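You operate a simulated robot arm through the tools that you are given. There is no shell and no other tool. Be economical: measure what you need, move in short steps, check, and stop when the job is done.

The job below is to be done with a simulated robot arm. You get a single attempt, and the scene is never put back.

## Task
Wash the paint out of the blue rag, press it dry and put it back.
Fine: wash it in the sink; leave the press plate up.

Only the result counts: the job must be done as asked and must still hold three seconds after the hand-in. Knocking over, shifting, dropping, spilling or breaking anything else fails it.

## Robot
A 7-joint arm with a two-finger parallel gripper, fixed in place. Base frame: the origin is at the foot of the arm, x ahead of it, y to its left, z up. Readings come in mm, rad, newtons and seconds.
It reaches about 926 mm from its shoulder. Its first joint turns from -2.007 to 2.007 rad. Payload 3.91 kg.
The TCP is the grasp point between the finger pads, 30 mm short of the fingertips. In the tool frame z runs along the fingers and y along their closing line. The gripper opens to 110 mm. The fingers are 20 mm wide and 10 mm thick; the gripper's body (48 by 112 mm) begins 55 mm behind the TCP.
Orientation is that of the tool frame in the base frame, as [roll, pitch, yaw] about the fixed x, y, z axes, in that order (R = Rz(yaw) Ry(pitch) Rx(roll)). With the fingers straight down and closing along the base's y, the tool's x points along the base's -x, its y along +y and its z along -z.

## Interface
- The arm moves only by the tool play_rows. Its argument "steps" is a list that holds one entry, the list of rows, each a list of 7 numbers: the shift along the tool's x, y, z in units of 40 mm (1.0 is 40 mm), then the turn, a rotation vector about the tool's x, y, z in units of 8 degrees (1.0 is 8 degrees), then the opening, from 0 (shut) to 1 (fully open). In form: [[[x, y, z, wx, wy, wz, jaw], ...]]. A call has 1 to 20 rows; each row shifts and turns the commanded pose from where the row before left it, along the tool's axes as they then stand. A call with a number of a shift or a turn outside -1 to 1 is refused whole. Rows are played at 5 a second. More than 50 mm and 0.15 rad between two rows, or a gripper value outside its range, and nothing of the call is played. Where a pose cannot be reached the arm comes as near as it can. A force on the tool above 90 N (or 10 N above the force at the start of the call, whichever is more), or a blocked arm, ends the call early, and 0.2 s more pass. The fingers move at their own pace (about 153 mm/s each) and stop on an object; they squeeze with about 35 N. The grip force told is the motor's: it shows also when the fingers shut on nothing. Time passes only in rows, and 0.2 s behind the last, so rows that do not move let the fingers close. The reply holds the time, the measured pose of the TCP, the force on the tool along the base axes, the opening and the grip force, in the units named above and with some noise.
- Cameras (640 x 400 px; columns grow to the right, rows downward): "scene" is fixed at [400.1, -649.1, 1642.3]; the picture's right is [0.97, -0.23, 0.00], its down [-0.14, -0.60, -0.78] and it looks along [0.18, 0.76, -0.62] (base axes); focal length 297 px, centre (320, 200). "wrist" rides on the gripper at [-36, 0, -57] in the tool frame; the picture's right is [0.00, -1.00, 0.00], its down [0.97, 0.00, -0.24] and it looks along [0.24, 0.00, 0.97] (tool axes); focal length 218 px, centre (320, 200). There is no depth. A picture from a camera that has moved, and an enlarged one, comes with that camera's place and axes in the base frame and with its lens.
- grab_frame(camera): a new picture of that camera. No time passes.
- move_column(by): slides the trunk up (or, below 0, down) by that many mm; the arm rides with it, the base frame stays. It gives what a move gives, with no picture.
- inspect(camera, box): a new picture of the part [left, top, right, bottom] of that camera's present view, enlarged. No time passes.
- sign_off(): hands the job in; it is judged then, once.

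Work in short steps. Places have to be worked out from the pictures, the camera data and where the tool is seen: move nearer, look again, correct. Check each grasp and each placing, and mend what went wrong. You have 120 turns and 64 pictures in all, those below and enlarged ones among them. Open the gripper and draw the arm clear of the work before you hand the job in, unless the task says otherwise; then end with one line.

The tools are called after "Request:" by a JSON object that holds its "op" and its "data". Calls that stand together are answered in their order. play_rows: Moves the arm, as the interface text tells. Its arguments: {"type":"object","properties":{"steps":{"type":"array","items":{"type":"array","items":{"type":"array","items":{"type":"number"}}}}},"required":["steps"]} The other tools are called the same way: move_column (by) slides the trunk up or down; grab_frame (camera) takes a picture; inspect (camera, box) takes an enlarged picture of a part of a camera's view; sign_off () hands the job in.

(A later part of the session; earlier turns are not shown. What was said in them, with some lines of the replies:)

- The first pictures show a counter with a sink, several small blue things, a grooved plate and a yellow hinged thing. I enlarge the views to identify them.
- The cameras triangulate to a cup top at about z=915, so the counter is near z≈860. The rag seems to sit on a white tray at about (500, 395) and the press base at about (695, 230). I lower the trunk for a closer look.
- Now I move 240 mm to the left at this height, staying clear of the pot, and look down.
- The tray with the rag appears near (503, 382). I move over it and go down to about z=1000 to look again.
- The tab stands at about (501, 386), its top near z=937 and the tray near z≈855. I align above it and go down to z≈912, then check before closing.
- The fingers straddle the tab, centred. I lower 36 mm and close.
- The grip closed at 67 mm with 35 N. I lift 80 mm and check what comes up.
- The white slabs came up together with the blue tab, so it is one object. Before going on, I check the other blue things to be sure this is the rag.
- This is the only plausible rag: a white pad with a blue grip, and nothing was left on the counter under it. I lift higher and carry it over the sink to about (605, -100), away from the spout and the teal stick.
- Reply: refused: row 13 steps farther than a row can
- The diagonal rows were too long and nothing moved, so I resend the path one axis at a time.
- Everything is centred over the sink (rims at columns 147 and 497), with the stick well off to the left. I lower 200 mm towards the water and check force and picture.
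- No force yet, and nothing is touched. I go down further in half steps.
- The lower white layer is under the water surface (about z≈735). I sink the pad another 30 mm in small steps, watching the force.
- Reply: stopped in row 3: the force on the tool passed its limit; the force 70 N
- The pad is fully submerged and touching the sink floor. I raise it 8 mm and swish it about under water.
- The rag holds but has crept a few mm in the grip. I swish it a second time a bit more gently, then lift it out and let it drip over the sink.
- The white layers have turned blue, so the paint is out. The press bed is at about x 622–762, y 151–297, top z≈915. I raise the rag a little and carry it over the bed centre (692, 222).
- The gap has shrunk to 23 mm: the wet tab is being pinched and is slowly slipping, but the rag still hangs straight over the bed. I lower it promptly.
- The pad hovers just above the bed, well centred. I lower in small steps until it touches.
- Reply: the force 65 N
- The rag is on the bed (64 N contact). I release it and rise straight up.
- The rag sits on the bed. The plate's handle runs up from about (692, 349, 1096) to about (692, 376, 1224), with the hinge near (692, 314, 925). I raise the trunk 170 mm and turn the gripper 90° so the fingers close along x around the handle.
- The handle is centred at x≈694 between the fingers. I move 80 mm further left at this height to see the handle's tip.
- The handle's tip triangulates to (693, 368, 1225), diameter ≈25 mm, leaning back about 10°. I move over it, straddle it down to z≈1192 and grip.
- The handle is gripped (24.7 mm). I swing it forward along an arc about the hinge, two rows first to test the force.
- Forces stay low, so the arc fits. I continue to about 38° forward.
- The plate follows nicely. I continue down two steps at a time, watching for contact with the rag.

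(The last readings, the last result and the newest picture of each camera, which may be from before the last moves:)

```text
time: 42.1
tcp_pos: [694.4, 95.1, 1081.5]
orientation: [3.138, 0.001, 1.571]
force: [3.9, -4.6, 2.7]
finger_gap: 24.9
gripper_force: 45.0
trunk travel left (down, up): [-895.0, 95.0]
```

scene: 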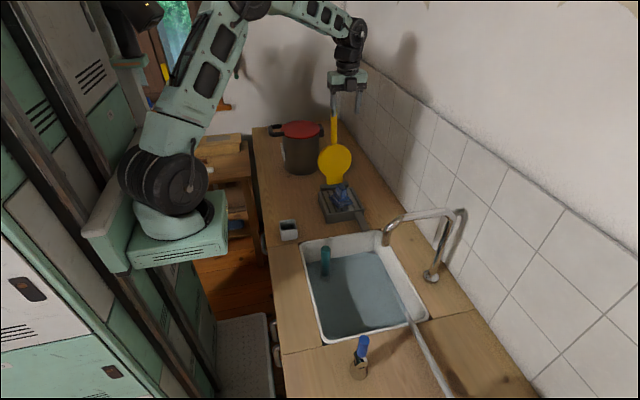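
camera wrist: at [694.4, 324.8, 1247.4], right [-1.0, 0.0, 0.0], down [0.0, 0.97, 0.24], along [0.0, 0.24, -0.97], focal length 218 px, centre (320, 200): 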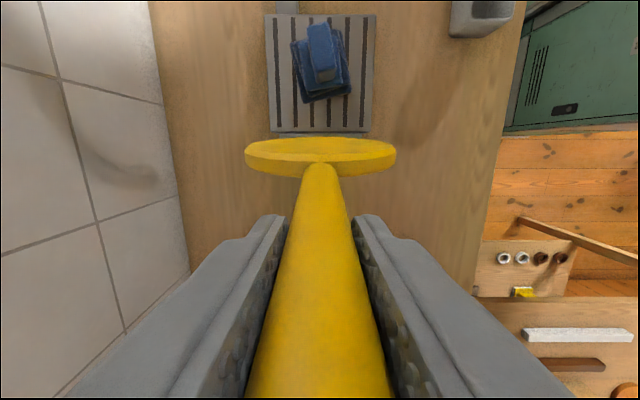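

Request:
{"op": "play_rows", "data": {"steps": [[[-0.5, 0, 0.798, 0, 0, 0, 0], [-0.383, 0, 0.863, 0, 0, 0, 0], [0, 0, 0, 0, 0, 0, 0]]]}}

Request:
{"op": "inspect", "data": {"camera": "scene", "box": [300, 110, 440, 250]}}

```text
time: 42.6
tcp_pos: [694.8, 81.0, 1053.3]
orientation: [3.126, -0.013, 1.578]
force: [-22.8, 0.4, 47.5]
finger_gap: 24.7
gripper_force: 44.5
trunk travel left (down, up): [-895.0, 95.0]
stopped in row 2: the force on the tool passed its limit (the readings are from after the stop); the commanded pose is now the measured one
```

```text
2.86 times, centred on (370, 180) of scene
camera zoom: at [400.1, -649.1, 1642.3], right [0.97, -0.23, 0.0], down [-0.14, -0.6, -0.78], along [0.18, 0.76, -0.62], focal length 848 px, centre (177, 257)
```

zoom: 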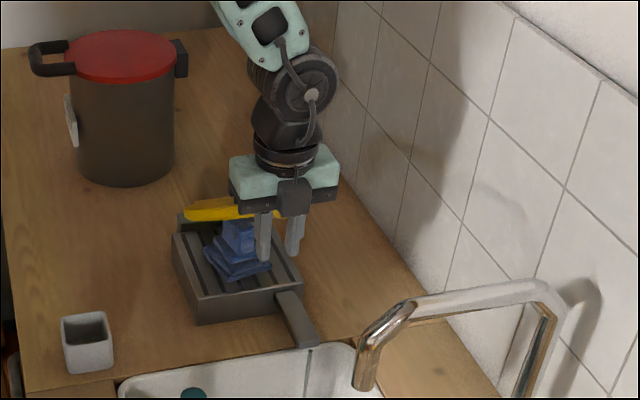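

The plate now bears on the rag with about 50–90 N. I press on with small steps and hold to see whether it yields.

Request:
{"op": "play_rows", "data": {"steps": [[[-0.04, 0, 0.08, 0, 0, 0, 0], [-0.04, 0, 0.08, 0, 0, 0, 0], [0, 0, 0, 0, 0, 0, 0], [0, 0, 0, 0, 0, 0, 0], [0, 0, 0, 0, 0, 0, 0]]]}}

```text
time: 43.2
tcp_pos: [695.1, 79.7, 1052.9]
orientation: [3.125, -0.019, 1.579]
force: [-35.8, -7.4, 53.2]
finger_gap: 24.7
gripper_force: 44.9
trunk travel left (down, up): [-895.0, 95.0]
stopped in row 2: the force on the tool passed its limit (the readings are from after the stop); the commanded pose is now the measured one
```

It doesn't yield further, so the rag is fully loaded (the lever multiplies the force about 2.5 times). I keep the pressure on for a few seconds.

Request:
{"op": "play_rows", "data": {"steps": [[[0, 0, 0.03, 0, 0, 0, 0], [0, 0, 0, 0, 0, 0, 0], [0, 0, 0, 0, 0, 0, 0], [0, 0, 0, 0, 0, 0, 0], [0, 0, 0, 0, 0, 0, 0], [0, 0, 0, 0, 0, 0, 0], [0, 0, 0, 0, 0, 0, 0], [0, 0, 0, 0, 0, 0, 0], [0, 0, 0, 0, 0, 0, 0], [0, 0, 0, 0, 0, 0, 0], [0, 0, 0, 0, 0, 0, 0], [0, 0, 0, 0, 0, 0, 0]]]}}

Request:
{"op": "inspect", "data": {"camera": "scene", "box": [330, 150, 380, 200]}}

Request:
{"op": "grab_frame", "data": {"camera": "wrist"}}

```text
time: 45.8
tcp_pos: [695.4, 77.9, 1049.1]
orientation: [3.127, -0.018, 1.576]
force: [-43.4, -18.5, 40.1]
finger_gap: 24.6
gripper_force: 45.2
trunk travel left (down, up): [-895.0, 95.0]
```

```text
8.00 times, centred on (355, 175) of scene
camera zoom: at [400.1, -649.1, 1642.3], right [0.97, -0.23, 0.0], down [-0.14, -0.6, -0.78], along [0.18, 0.76, -0.62], focal length 2374 px, centre (40, 400)
```

zoom: 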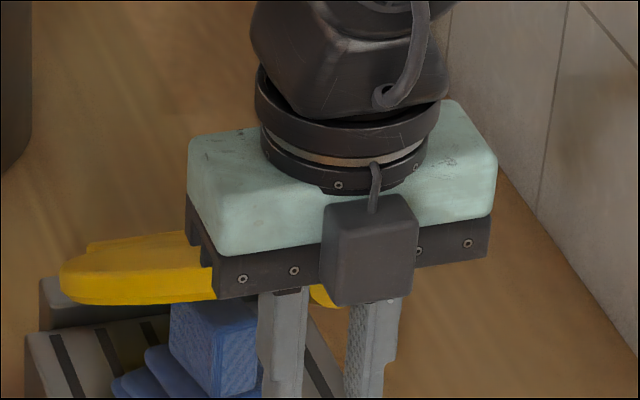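

```text
19 pictures are left
camera wrist: at [694.5, 41.6, 1105.8], right [-1.0, -0.01, -0.01], down [-0.01, 0.97, 0.26], along [0.01, 0.26, -0.97], focal length 218 px, centre (320, 200)
```

wrist: 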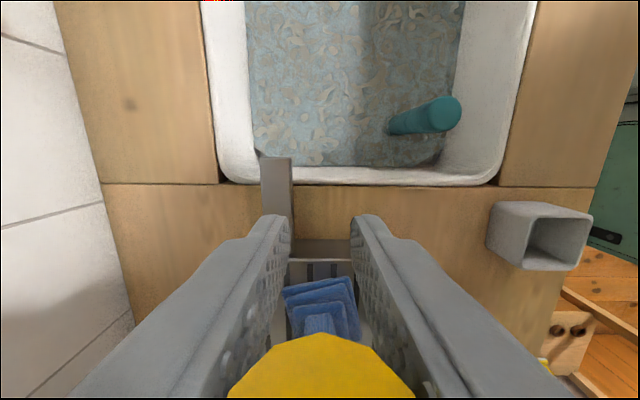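

The plate moved another 4 mm under steady load, so it is slowly yielding. I keep pressing, also correcting the small x offset.

Request:
{"op": "play_rows", "data": {"steps": [[[0, -0.03, 0.04, 0, 0, 0, 0], [0, 0, 0, 0, 0, 0, 0], [0, 0, 0.03, 0, 0, 0, 0], [0, 0, 0, 0, 0, 0, 0], [0, 0, 0.03, 0, 0, 0, 0], [0, 0, 0, 0, 0, 0, 0], [0, 0, 0.03, 0, 0, 0, 0], [0, 0, 0, 0, 0, 0, 0], [0, 0, 0, 0, 0, 0, 0], [0, 0, 0, 0, 0, 0, 0], [0, 0, 0, 0, 0, 0, 0], [0, 0, 0, 0, 0, 0, 0], [0, 0, 0, 0, 0, 0, 0]]]}}

```text
time: 48.6
tcp_pos: [694.9, 77.1, 1043.8]
orientation: [3.124, -0.017, 1.575]
force: [-35.9, -43.0, 57.8]
finger_gap: 24.7
gripper_force: 44.9
trunk travel left (down, up): [-895.0, 95.0]
```

It is moving about 5 mm per call, with some sideways load because the arc drifts in y. I follow the arc while pressing.

Request:
{"op": "play_rows", "data": {"steps": [[[-0.1, 0, 0.04, 0, 0, 0, 0], [-0.04, 0, 0.04, 0, 0, 0, 0], [-0.02, 0, 0.04, 0, 0, 0, 0], [-0.02, 0, 0.04, 0, 0, 0, 0], [-0.02, 0, 0.04, 0, 0, 0, 0], [-0.02, 0, 0.04, 0, 0, 0, 0], [0, 0, 0, 0, 0, 0, 0], [0, 0, 0, 0, 0, 0, 0], [0, 0, 0, 0, 0, 0, 0]]]}}

Request:
{"op": "inspect", "data": {"camera": "scene", "box": [330, 160, 380, 210]}}

```text
time: 49.5
tcp_pos: [694.8, 73.9, 1042.7]
orientation: [3.123, -0.024, 1.58]
force: [-35.9, -13.7, 54.2]
finger_gap: 24.9
gripper_force: 44.8
trunk travel left (down, up): [-895.0, 95.0]
stopped in row 4: the force on the tool passed its limit (the readings are from after the stop); the commanded pose is now the measured one
```

```text
8.00 times, centred on (355, 185) of scene
camera zoom: at [400.1, -649.1, 1642.3], right [0.97, -0.23, 0.0], down [-0.14, -0.6, -0.78], along [0.18, 0.76, -0.62], focal length 2374 px, centre (40, 320)
```

zoom: 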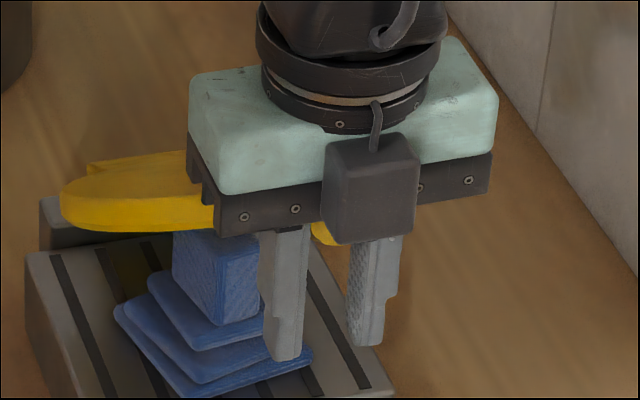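

The plate has borne on the rag with its full available load for about 6 s. I now swing the plate back up along the same arc and look at the rag.

Request:
{"op": "play_rows", "data": {"steps": [[[0.04, -0.025, -0.23, 0, 0, 0, 0], [0.5, 0, -0.798, 0, 0, 0, 0], [0.605, 0, -0.723, 0, 0, 0, 0], [0.7, 0, -0.63, 0, 0, 0, 0], [0.78, 0, -0.525, 0, 0, 0, 0], [0, 0, 0, 0, 0, 0, 0]]]}}

Request:
{"op": "inspect", "data": {"camera": "scene", "box": [310, 140, 390, 220]}}

```text
time: 51.0
tcp_pos: [696.3, 180.4, 1157.1]
orientation: [3.125, -0.021, 1.58]
force: [-8.5, 9.8, -25.4]
finger_gap: 24.5
gripper_force: 45.3
trunk travel left (down, up): [-895.0, 95.0]
```

```text
5.00 times, centred on (350, 180) of scene
camera zoom: at [400.1, -649.1, 1642.3], right [0.97, -0.23, 0.0], down [-0.14, -0.6, -0.78], along [0.18, 0.76, -0.62], focal length 1484 px, centre (170, 300)
```

zoom: 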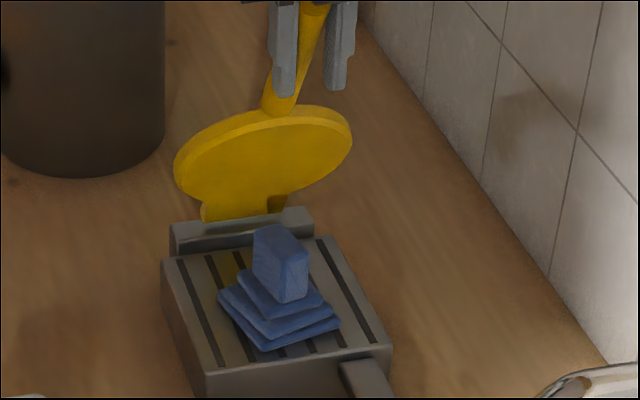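

The rag now looks lighter and drier than before. I finish raising the plate to its rest position.

Request:
{"op": "play_rows", "data": {"steps": [[[0.848, 0, -0.413, 0, 0, 0, 0], [0.895, 0, -0.293, 0, 0, 0, 0], [0.928, 0, -0.163, 0, 0, 0, 0], [0.94, 0, -0.033, 0, 0, 0, 0], [0.85, 0, 0.085, 0, 0, 0, 0], [0, 0, 0, 0, 0, 0, 0]]]}}

```text
time: 52.4
tcp_pos: [693.9, 353.8, 1195.8]
orientation: [3.121, -0.021, 1.576]
force: [13.3, -16.6, 0.6]
finger_gap: 25.5
gripper_force: 45.2
trunk travel left (down, up): [-895.0, 95.0]
```

The plate is back against its stop. I open the fingers and rise clear of the handle.

Request:
{"op": "play_rows", "data": {"steps": [[[0, 0, 0, 0, 0, 0, 0.6], [0, 0, 0, 0, 0, 0, 0.6], [0, 0, -1, 0, 0, 0, 0.6], [0, 0, -1, 0, 0, 0, 0.6], [0, 0, -0.6, 0, 0, 0, 0.6], [-1, 0, 0, 0, 0, 0, 0.6], [-1, 0, 0, 0, 0, 0, 0.6], [-1, 0, 0, 0, 0, 0, 0.6], [-0.35, 0, 0, 0, 0, 0, 0.6], [0, 0, 0, 0, 0, 0, 0.6]]]}}

Request:
{"op": "grab_frame", "data": {"camera": "wrist"}}

Request:
{"op": "inspect", "data": {"camera": "scene", "box": [300, 90, 400, 220]}}

```text
time: 54.5
tcp_pos: [692.3, 219.1, 1298.0]
orientation: [3.122, -0.021, 1.581]
force: [0.4, 0.1, -0.8]
finger_gap: 65.7
gripper_force: 0.0
trunk travel left (down, up): [-895.0, 95.0]
```

```text
16 pictures are left
camera wrist: at [691.6, 182.2, 1352.0], right [-1.0, -0.01, -0.02], down [-0.01, 0.96, 0.26], along [0.02, 0.26, -0.96], focal length 218 px, centre (320, 200)
```

wrist: 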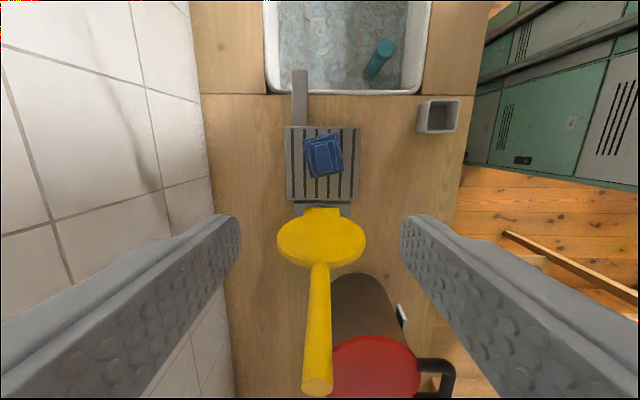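

```text
3.08 times, centred on (350, 155) of scene
camera zoom: at [400.1, -649.1, 1642.3], right [0.97, -0.23, 0.0], down [-0.14, -0.6, -0.78], along [0.18, 0.76, -0.62], focal length 913 px, centre (228, 338)
```

zoom: 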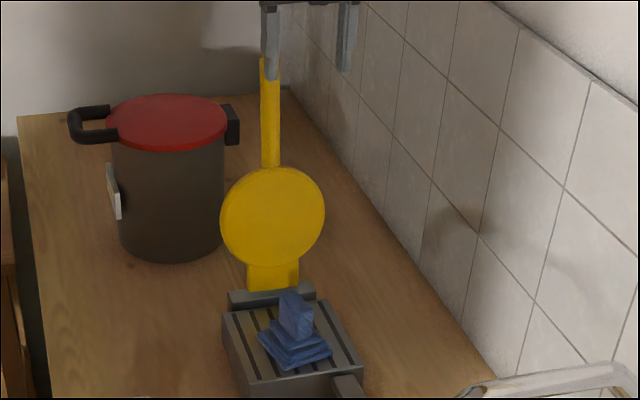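

The plate stays up. The rag sits at about (694, 206) on the bed. I lower the trunk, straighten the tool and look at the rag from closer, keeping the fingers closing along x.

Request:
{"op": "play_rows", "data": {"steps": [[[-0.33, 0.03, 0, 0.143, -0.15, 0, 0.8], [0, 0, 0, 0, 0, 0, 0.8]]]}}

Request:
{"op": "move_column", "data": {"by": -200}}

Request:
{"op": "grab_frame", "data": {"camera": "wrist"}}

```text
time: 55.1
tcp_pos: [692.9, 205.9, 1295.2]
orientation: [-3.14, -0.002, 1.579]
force: [0.3, 0.7, -0.3]
finger_gap: 88.1
gripper_force: 0.2
trunk travel left (down, up): [-895.0, 95.0]
```

```text
time: 57.3
tcp_pos: [692.4, 206.3, 1096.1]
orientation: [3.141, -0.002, 1.581]
force: [0.1, -0.1, 0.7]
finger_gap: 88.0
gripper_force: 0.0
trunk travel left (down, up): [-695.0, 295.0]
```

```text
14 pictures are left
camera wrist: at [693.8, 170.5, 1152.8], right [-1.0, -0.01, 0.0], down [-0.01, 0.97, 0.24], along [0.0, 0.24, -0.97], focal length 218 px, centre (320, 200)
```

wrist: 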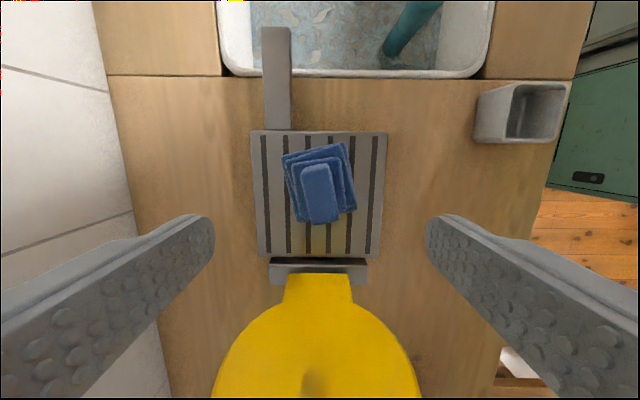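

The tab is about 23 mm thick in x, and its long side is turned about 8° (originally about 4°). I turn the gripper to match, descend to z≈982 and grip across the thin side.

Request:
{"op": "play_rows", "data": {"steps": [[[0, 0, 0, 0, 0, -0.92, 0.6], [0, 0, 1, 0, 0, 0, 0.6], [0, 0, 1, 0, 0, 0, 0.6], [0, 0, 0.5, 0, 0, 0, 0.6], [0, 0, 0.35, 0, 0, 0, 0.6], [0, 0, 0, 0, 0, 0, 0.6]]]}}

Request:
{"op": "grab_frame", "data": {"camera": "wrist"}}

```text
time: 58.7
tcp_pos: [692.5, 205.6, 982.4]
orientation: [3.141, -0.002, 1.708]
force: [0.4, 0.3, -0.2]
finger_gap: 66.1
gripper_force: 0.1
trunk travel left (down, up): [-695.0, 295.0]
```

```text
13 pictures are left
camera wrist: at [697.6, 170.9, 1038.7], right [-0.99, -0.14, 0.0], down [-0.13, 0.96, 0.24], along [-0.03, 0.24, -0.97], focal length 218 px, centre (320, 200)
```

wrist: 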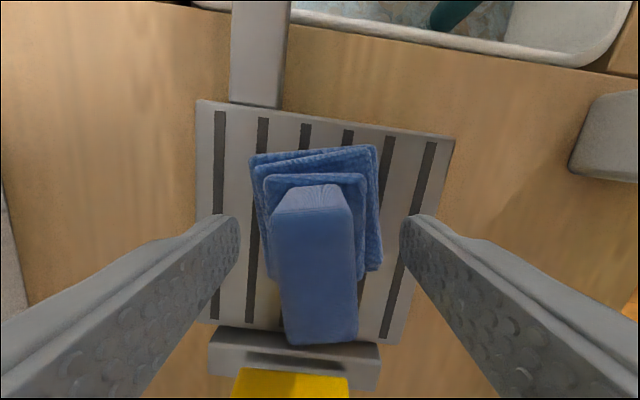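

The tab is well centred and aligned between the fingers. I close and lift a little.

Request:
{"op": "play_rows", "data": {"steps": [[[0, 0, 0, 0, 0, 0, 0], [0, 0, 0, 0, 0, 0, 0], [0, 0, 0, 0, 0, 0, 0], [0, 0, -0.5, 0, 0, 0, 0], [0, 0, -1, 0, 0, 0, 0], [0, 0, -1, 0, 0, 0, 0], [0, 0, 0, 0, 0, 0, 0]]]}}

Request:
{"op": "grab_frame", "data": {"camera": "wrist"}}

```text
time: 60.3
tcp_pos: [692.4, 205.7, 1082.2]
orientation: [-3.141, 0.001, 1.708]
force: [0.4, 0.5, -0.1]
finger_gap: 24.5
gripper_force: 34.8
trunk travel left (down, up): [-695.0, 295.0]
```

```text
12 pictures are left
camera wrist: at [698.1, 171.1, 1138.6], right [-0.99, -0.14, 0.0], down [-0.13, 0.96, 0.24], along [-0.03, 0.24, -0.97], focal length 218 px, centre (320, 200)
```

wrist: 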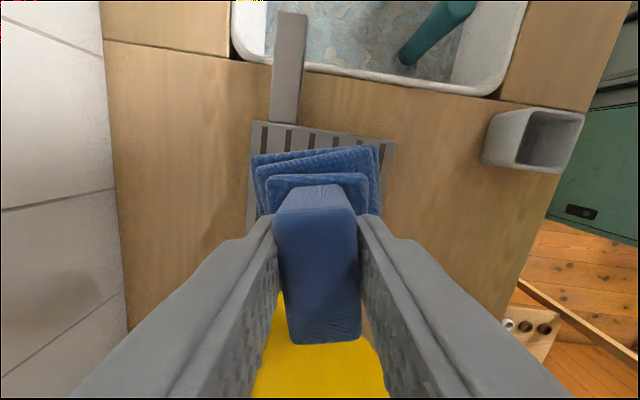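

Firm grip (24.5 mm). I turn back to the original angle, move to x≈502, then left to y≈387, staying high and clear of the cup and pot.

Request:
{"op": "play_rows", "data": {"steps": [[[0, 0, 0, 0, 0, 0.46, 0], [0.07, -0.947, 0, 0, 0, 0, 0], [0.07, -0.947, 0, 0, 0, 0, 0], [0.07, -0.947, 0, 0, 0, 0, 0], [0.07, -0.947, 0, 0, 0, 0, 0], [0.07, -0.947, 0, 0, 0, 0, 0], [0.9025, 0.066, 0, 0, 0, 0, 0], [0.9025, 0.066, 0, 0, 0, 0, 0], [0.9025, 0.066, 0, 0, 0, 0, 0], [0.9025, 0.066, 0, 0, 0, 0, 0], [0.9025, 0.066, 0, 0, 0, 0, 0], [0, 0, 0, 0, 0, 0, 0]]]}}

Request:
{"op": "grab_frame", "data": {"camera": "wrist"}}

```text
time: 62.9
tcp_pos: [501.2, 386.5, 1082.0]
orientation: [-3.141, -0.002, 1.643]
force: [0.3, -0.9, -0.1]
finger_gap: 24.4
gripper_force: 34.6
trunk travel left (down, up): [-695.0, 295.0]
```

```text
11 pictures are left
camera wrist: at [504.3, 351.9, 1138.8], right [-1.0, -0.07, 0.0], down [-0.07, 0.97, 0.24], along [-0.02, 0.24, -0.97], focal length 218 px, centre (320, 200)
```

wrist: 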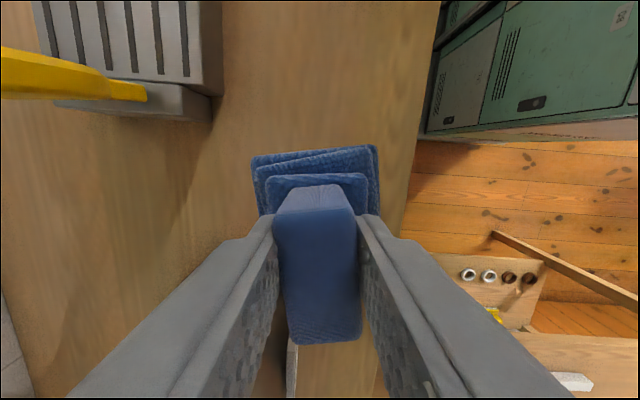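

I lower it to z≈937, then creep down until contact.

Request:
{"op": "play_rows", "data": {"steps": [[[0, 0, 1, 0, 0, 0, 0], [0, 0, 1, 0, 0, 0, 0], [0, 0, 1, 0, 0, 0, 0], [0, 0, 0.6, 0, 0, 0, 0], [0, 0, 0, 0, 0, 0, 0]]]}}

Request:
{"op": "play_rows", "data": {"steps": [[[0, 0, 0.1, 0, 0, 0, 0], [0, 0, 0.1, 0, 0, 0, 0], [0, 0, 0.1, 0, 0, 0, 0], [0, 0, 0, 0, 0, 0, 0]]]}}

Request:
{"op": "inspect", "data": {"camera": "scene", "box": [250, 150, 330, 210]}}

```text
time: 64.1
tcp_pos: [502.2, 387.9, 938.0]
orientation: [3.141, -0.001, 1.644]
force: [-0.4, 0.1, -0.2]
finger_gap: 24.5
gripper_force: 35.1
trunk travel left (down, up): [-695.0, 295.0]
```

```text
time: 65.1
tcp_pos: [502.5, 387.7, 932.0]
orientation: [3.136, -0.009, 1.643]
force: [-5.3, -8.5, 55.3]
finger_gap: 24.7
gripper_force: 35.2
trunk travel left (down, up): [-695.0, 295.0]
```

```text
6.67 times, centred on (290, 180) of scene
camera zoom: at [400.1, -649.1, 1642.3], right [0.97, -0.23, 0.0], down [-0.14, -0.6, -0.78], along [0.18, 0.76, -0.62], focal length 1978 px, centre (520, 333)
```

zoom: 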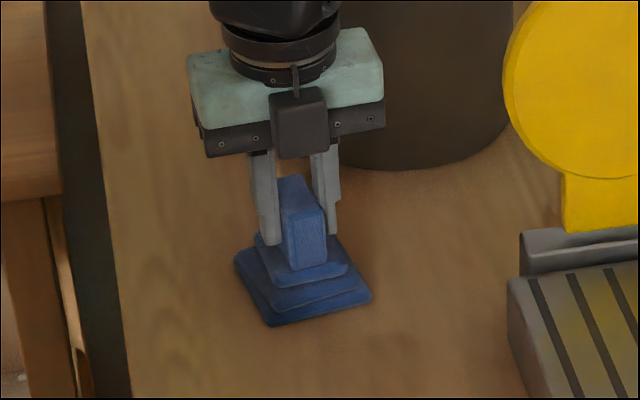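

It touches the counter (55 N). I ease up slightly, open and rise straight up.

Request:
{"op": "play_rows", "data": {"steps": [[[0, 0, -0.1, 0, 0, 0, 0], [0, 0, 0, 0, 0, 0, 0.6], [0, 0, 0, 0, 0, 0, 0.6], [0, 0, 0, 0, 0, 0, 0.6], [0, 0, -0.5, 0, 0, 0, 0.6], [0, 0, -1, 0, 0, 0, 0.6], [0, 0, -1, 0, 0, 0, 0.6], [0, 0, -1, 0, 0, 0, 0.6], [0, 0, -1, 0, 0, 0, 0.6], [0, 0, -1, 0, 0, 0, 0.6], [0, 0, 0, 0, 0, 0, 0.6]]]}}

Request:
{"op": "grab_frame", "data": {"camera": "wrist"}}

Request:
{"op": "inspect", "data": {"camera": "scene", "box": [240, 100, 400, 250]}}

```text
time: 67.5
tcp_pos: [503.5, 386.4, 1150.4]
orientation: [-3.141, -0.002, 1.643]
force: [-0.4, -0.4, -0.3]
finger_gap: 65.9
gripper_force: 0.0
trunk travel left (down, up): [-695.0, 295.0]
```

```text
9 pictures are left
camera wrist: at [505.7, 350.9, 1206.9], right [-1.0, -0.07, 0.0], down [-0.07, 0.97, 0.24], along [-0.02, 0.24, -0.97], focal length 218 px, centre (320, 200)
```

wrist: 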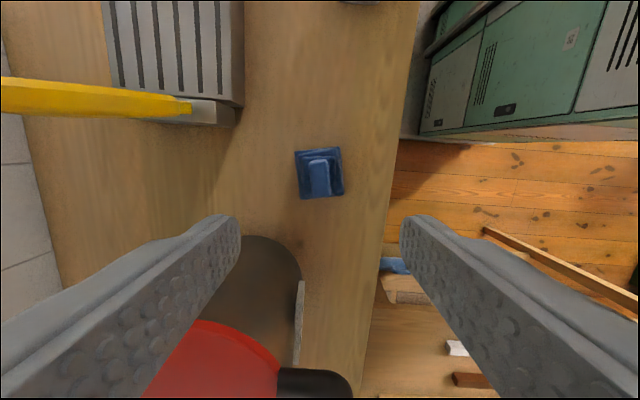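

```text
2.67 times, centred on (320, 175) of scene
camera zoom: at [400.1, -649.1, 1642.3], right [0.97, -0.23, 0.0], down [-0.14, -0.6, -0.78], along [0.18, 0.76, -0.62], focal length 791 px, centre (320, 267)
```

zoom: 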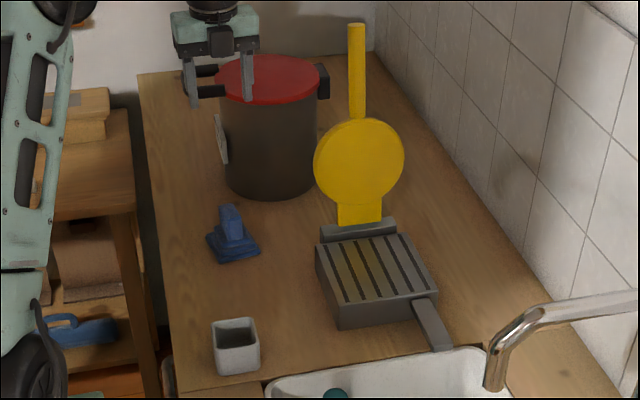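

The rag stands where it was, and the plate, press and cup look unchanged. I take one close look at the rag's surface for remaining paint or wetness.

Request:
{"op": "inspect", "data": {"camera": "scene", "box": [265, 160, 315, 205]}}

Request:
{"op": "inspect", "data": {"camera": "wrist", "box": [270, 130, 370, 210]}}

Request:
{"op": "grab_frame", "data": {"camera": "scene"}}

```text
8.89 times, centred on (290, 182) of scene
camera zoom: at [400.1, -649.1, 1642.3], right [0.97, -0.23, 0.0], down [-0.14, -0.6, -0.78], along [0.18, 0.76, -0.62], focal length 2638 px, centre (587, 356)
```

zoom: 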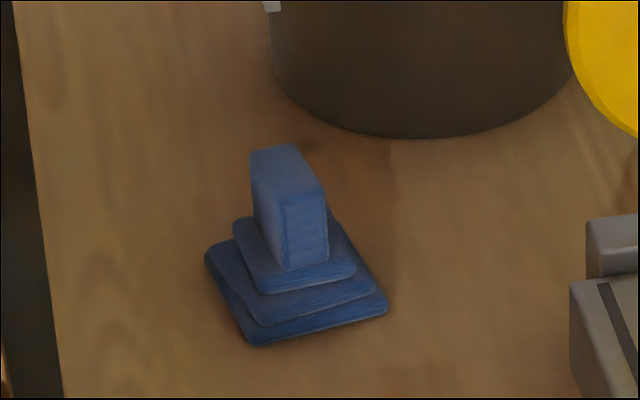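

```text
5.00 times, centred on (320, 170) of wrist
camera zoom: at [505.7, 350.9, 1206.9], right [-1.0, -0.07, 0.0], down [-0.07, 0.97, 0.24], along [-0.02, 0.24, -0.97], focal length 1091 px, centre (320, 350)
```

zoom: 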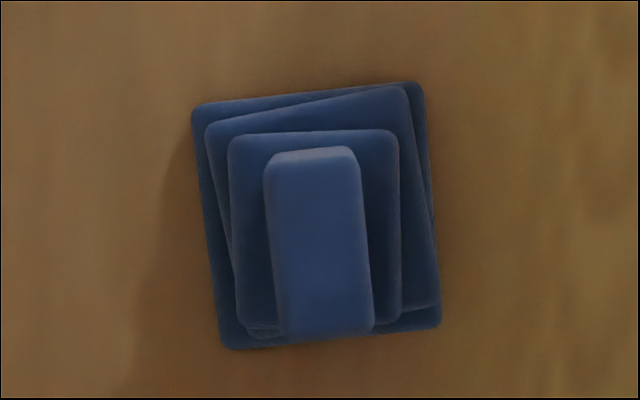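

```text
5 pictures are left
```

scene: 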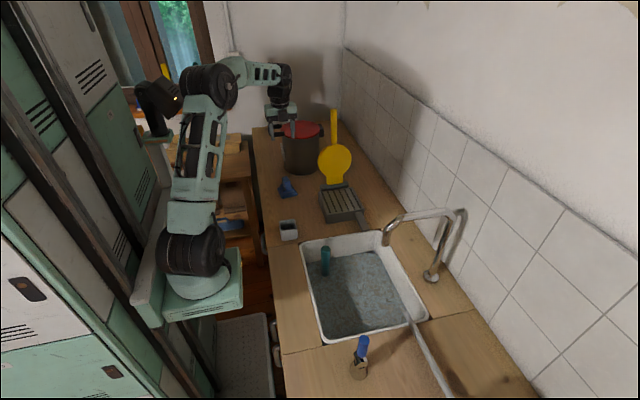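

The rag is uniformly blue and back in its place, and the plate is up. I draw the arm further clear and hand in.

Request:
{"op": "play_rows", "data": {"steps": [[[-0.9, 0, 0, 0, 0, 0, 0.9], [-0.9, 0, 0, 0, 0, 0, 0.9], [-0.9, 0, 0, 0, 0, 0, 0.9], [-0.9, 0, 0, 0, 0, 0, 0.9], [0, 0, -1, 0, 0, 0, 0.9], [0, 0, 0, 0, 0, 0, 0.9]]]}}

```text
time: 68.9
tcp_pos: [513.0, 243.0, 1190.0]
orientation: [3.141, -0.002, 1.643]
force: [0.0, 0.1, -0.2]
finger_gap: 99.0
gripper_force: 0.1
trunk travel left (down, up): [-695.0, 295.0]
```

The arm is clear and the gripper is open. I hand the job in.

Request:
{"op": "sign_off", "data": {}}

```text
The job is handed in.
```

I washed the blue rag clean in the sink, pressed it under the plate and put it back in its place with the plate up; I couldn't confirm it is fully dry, because its grip stopped the plate partway down and I could only judge by eye.
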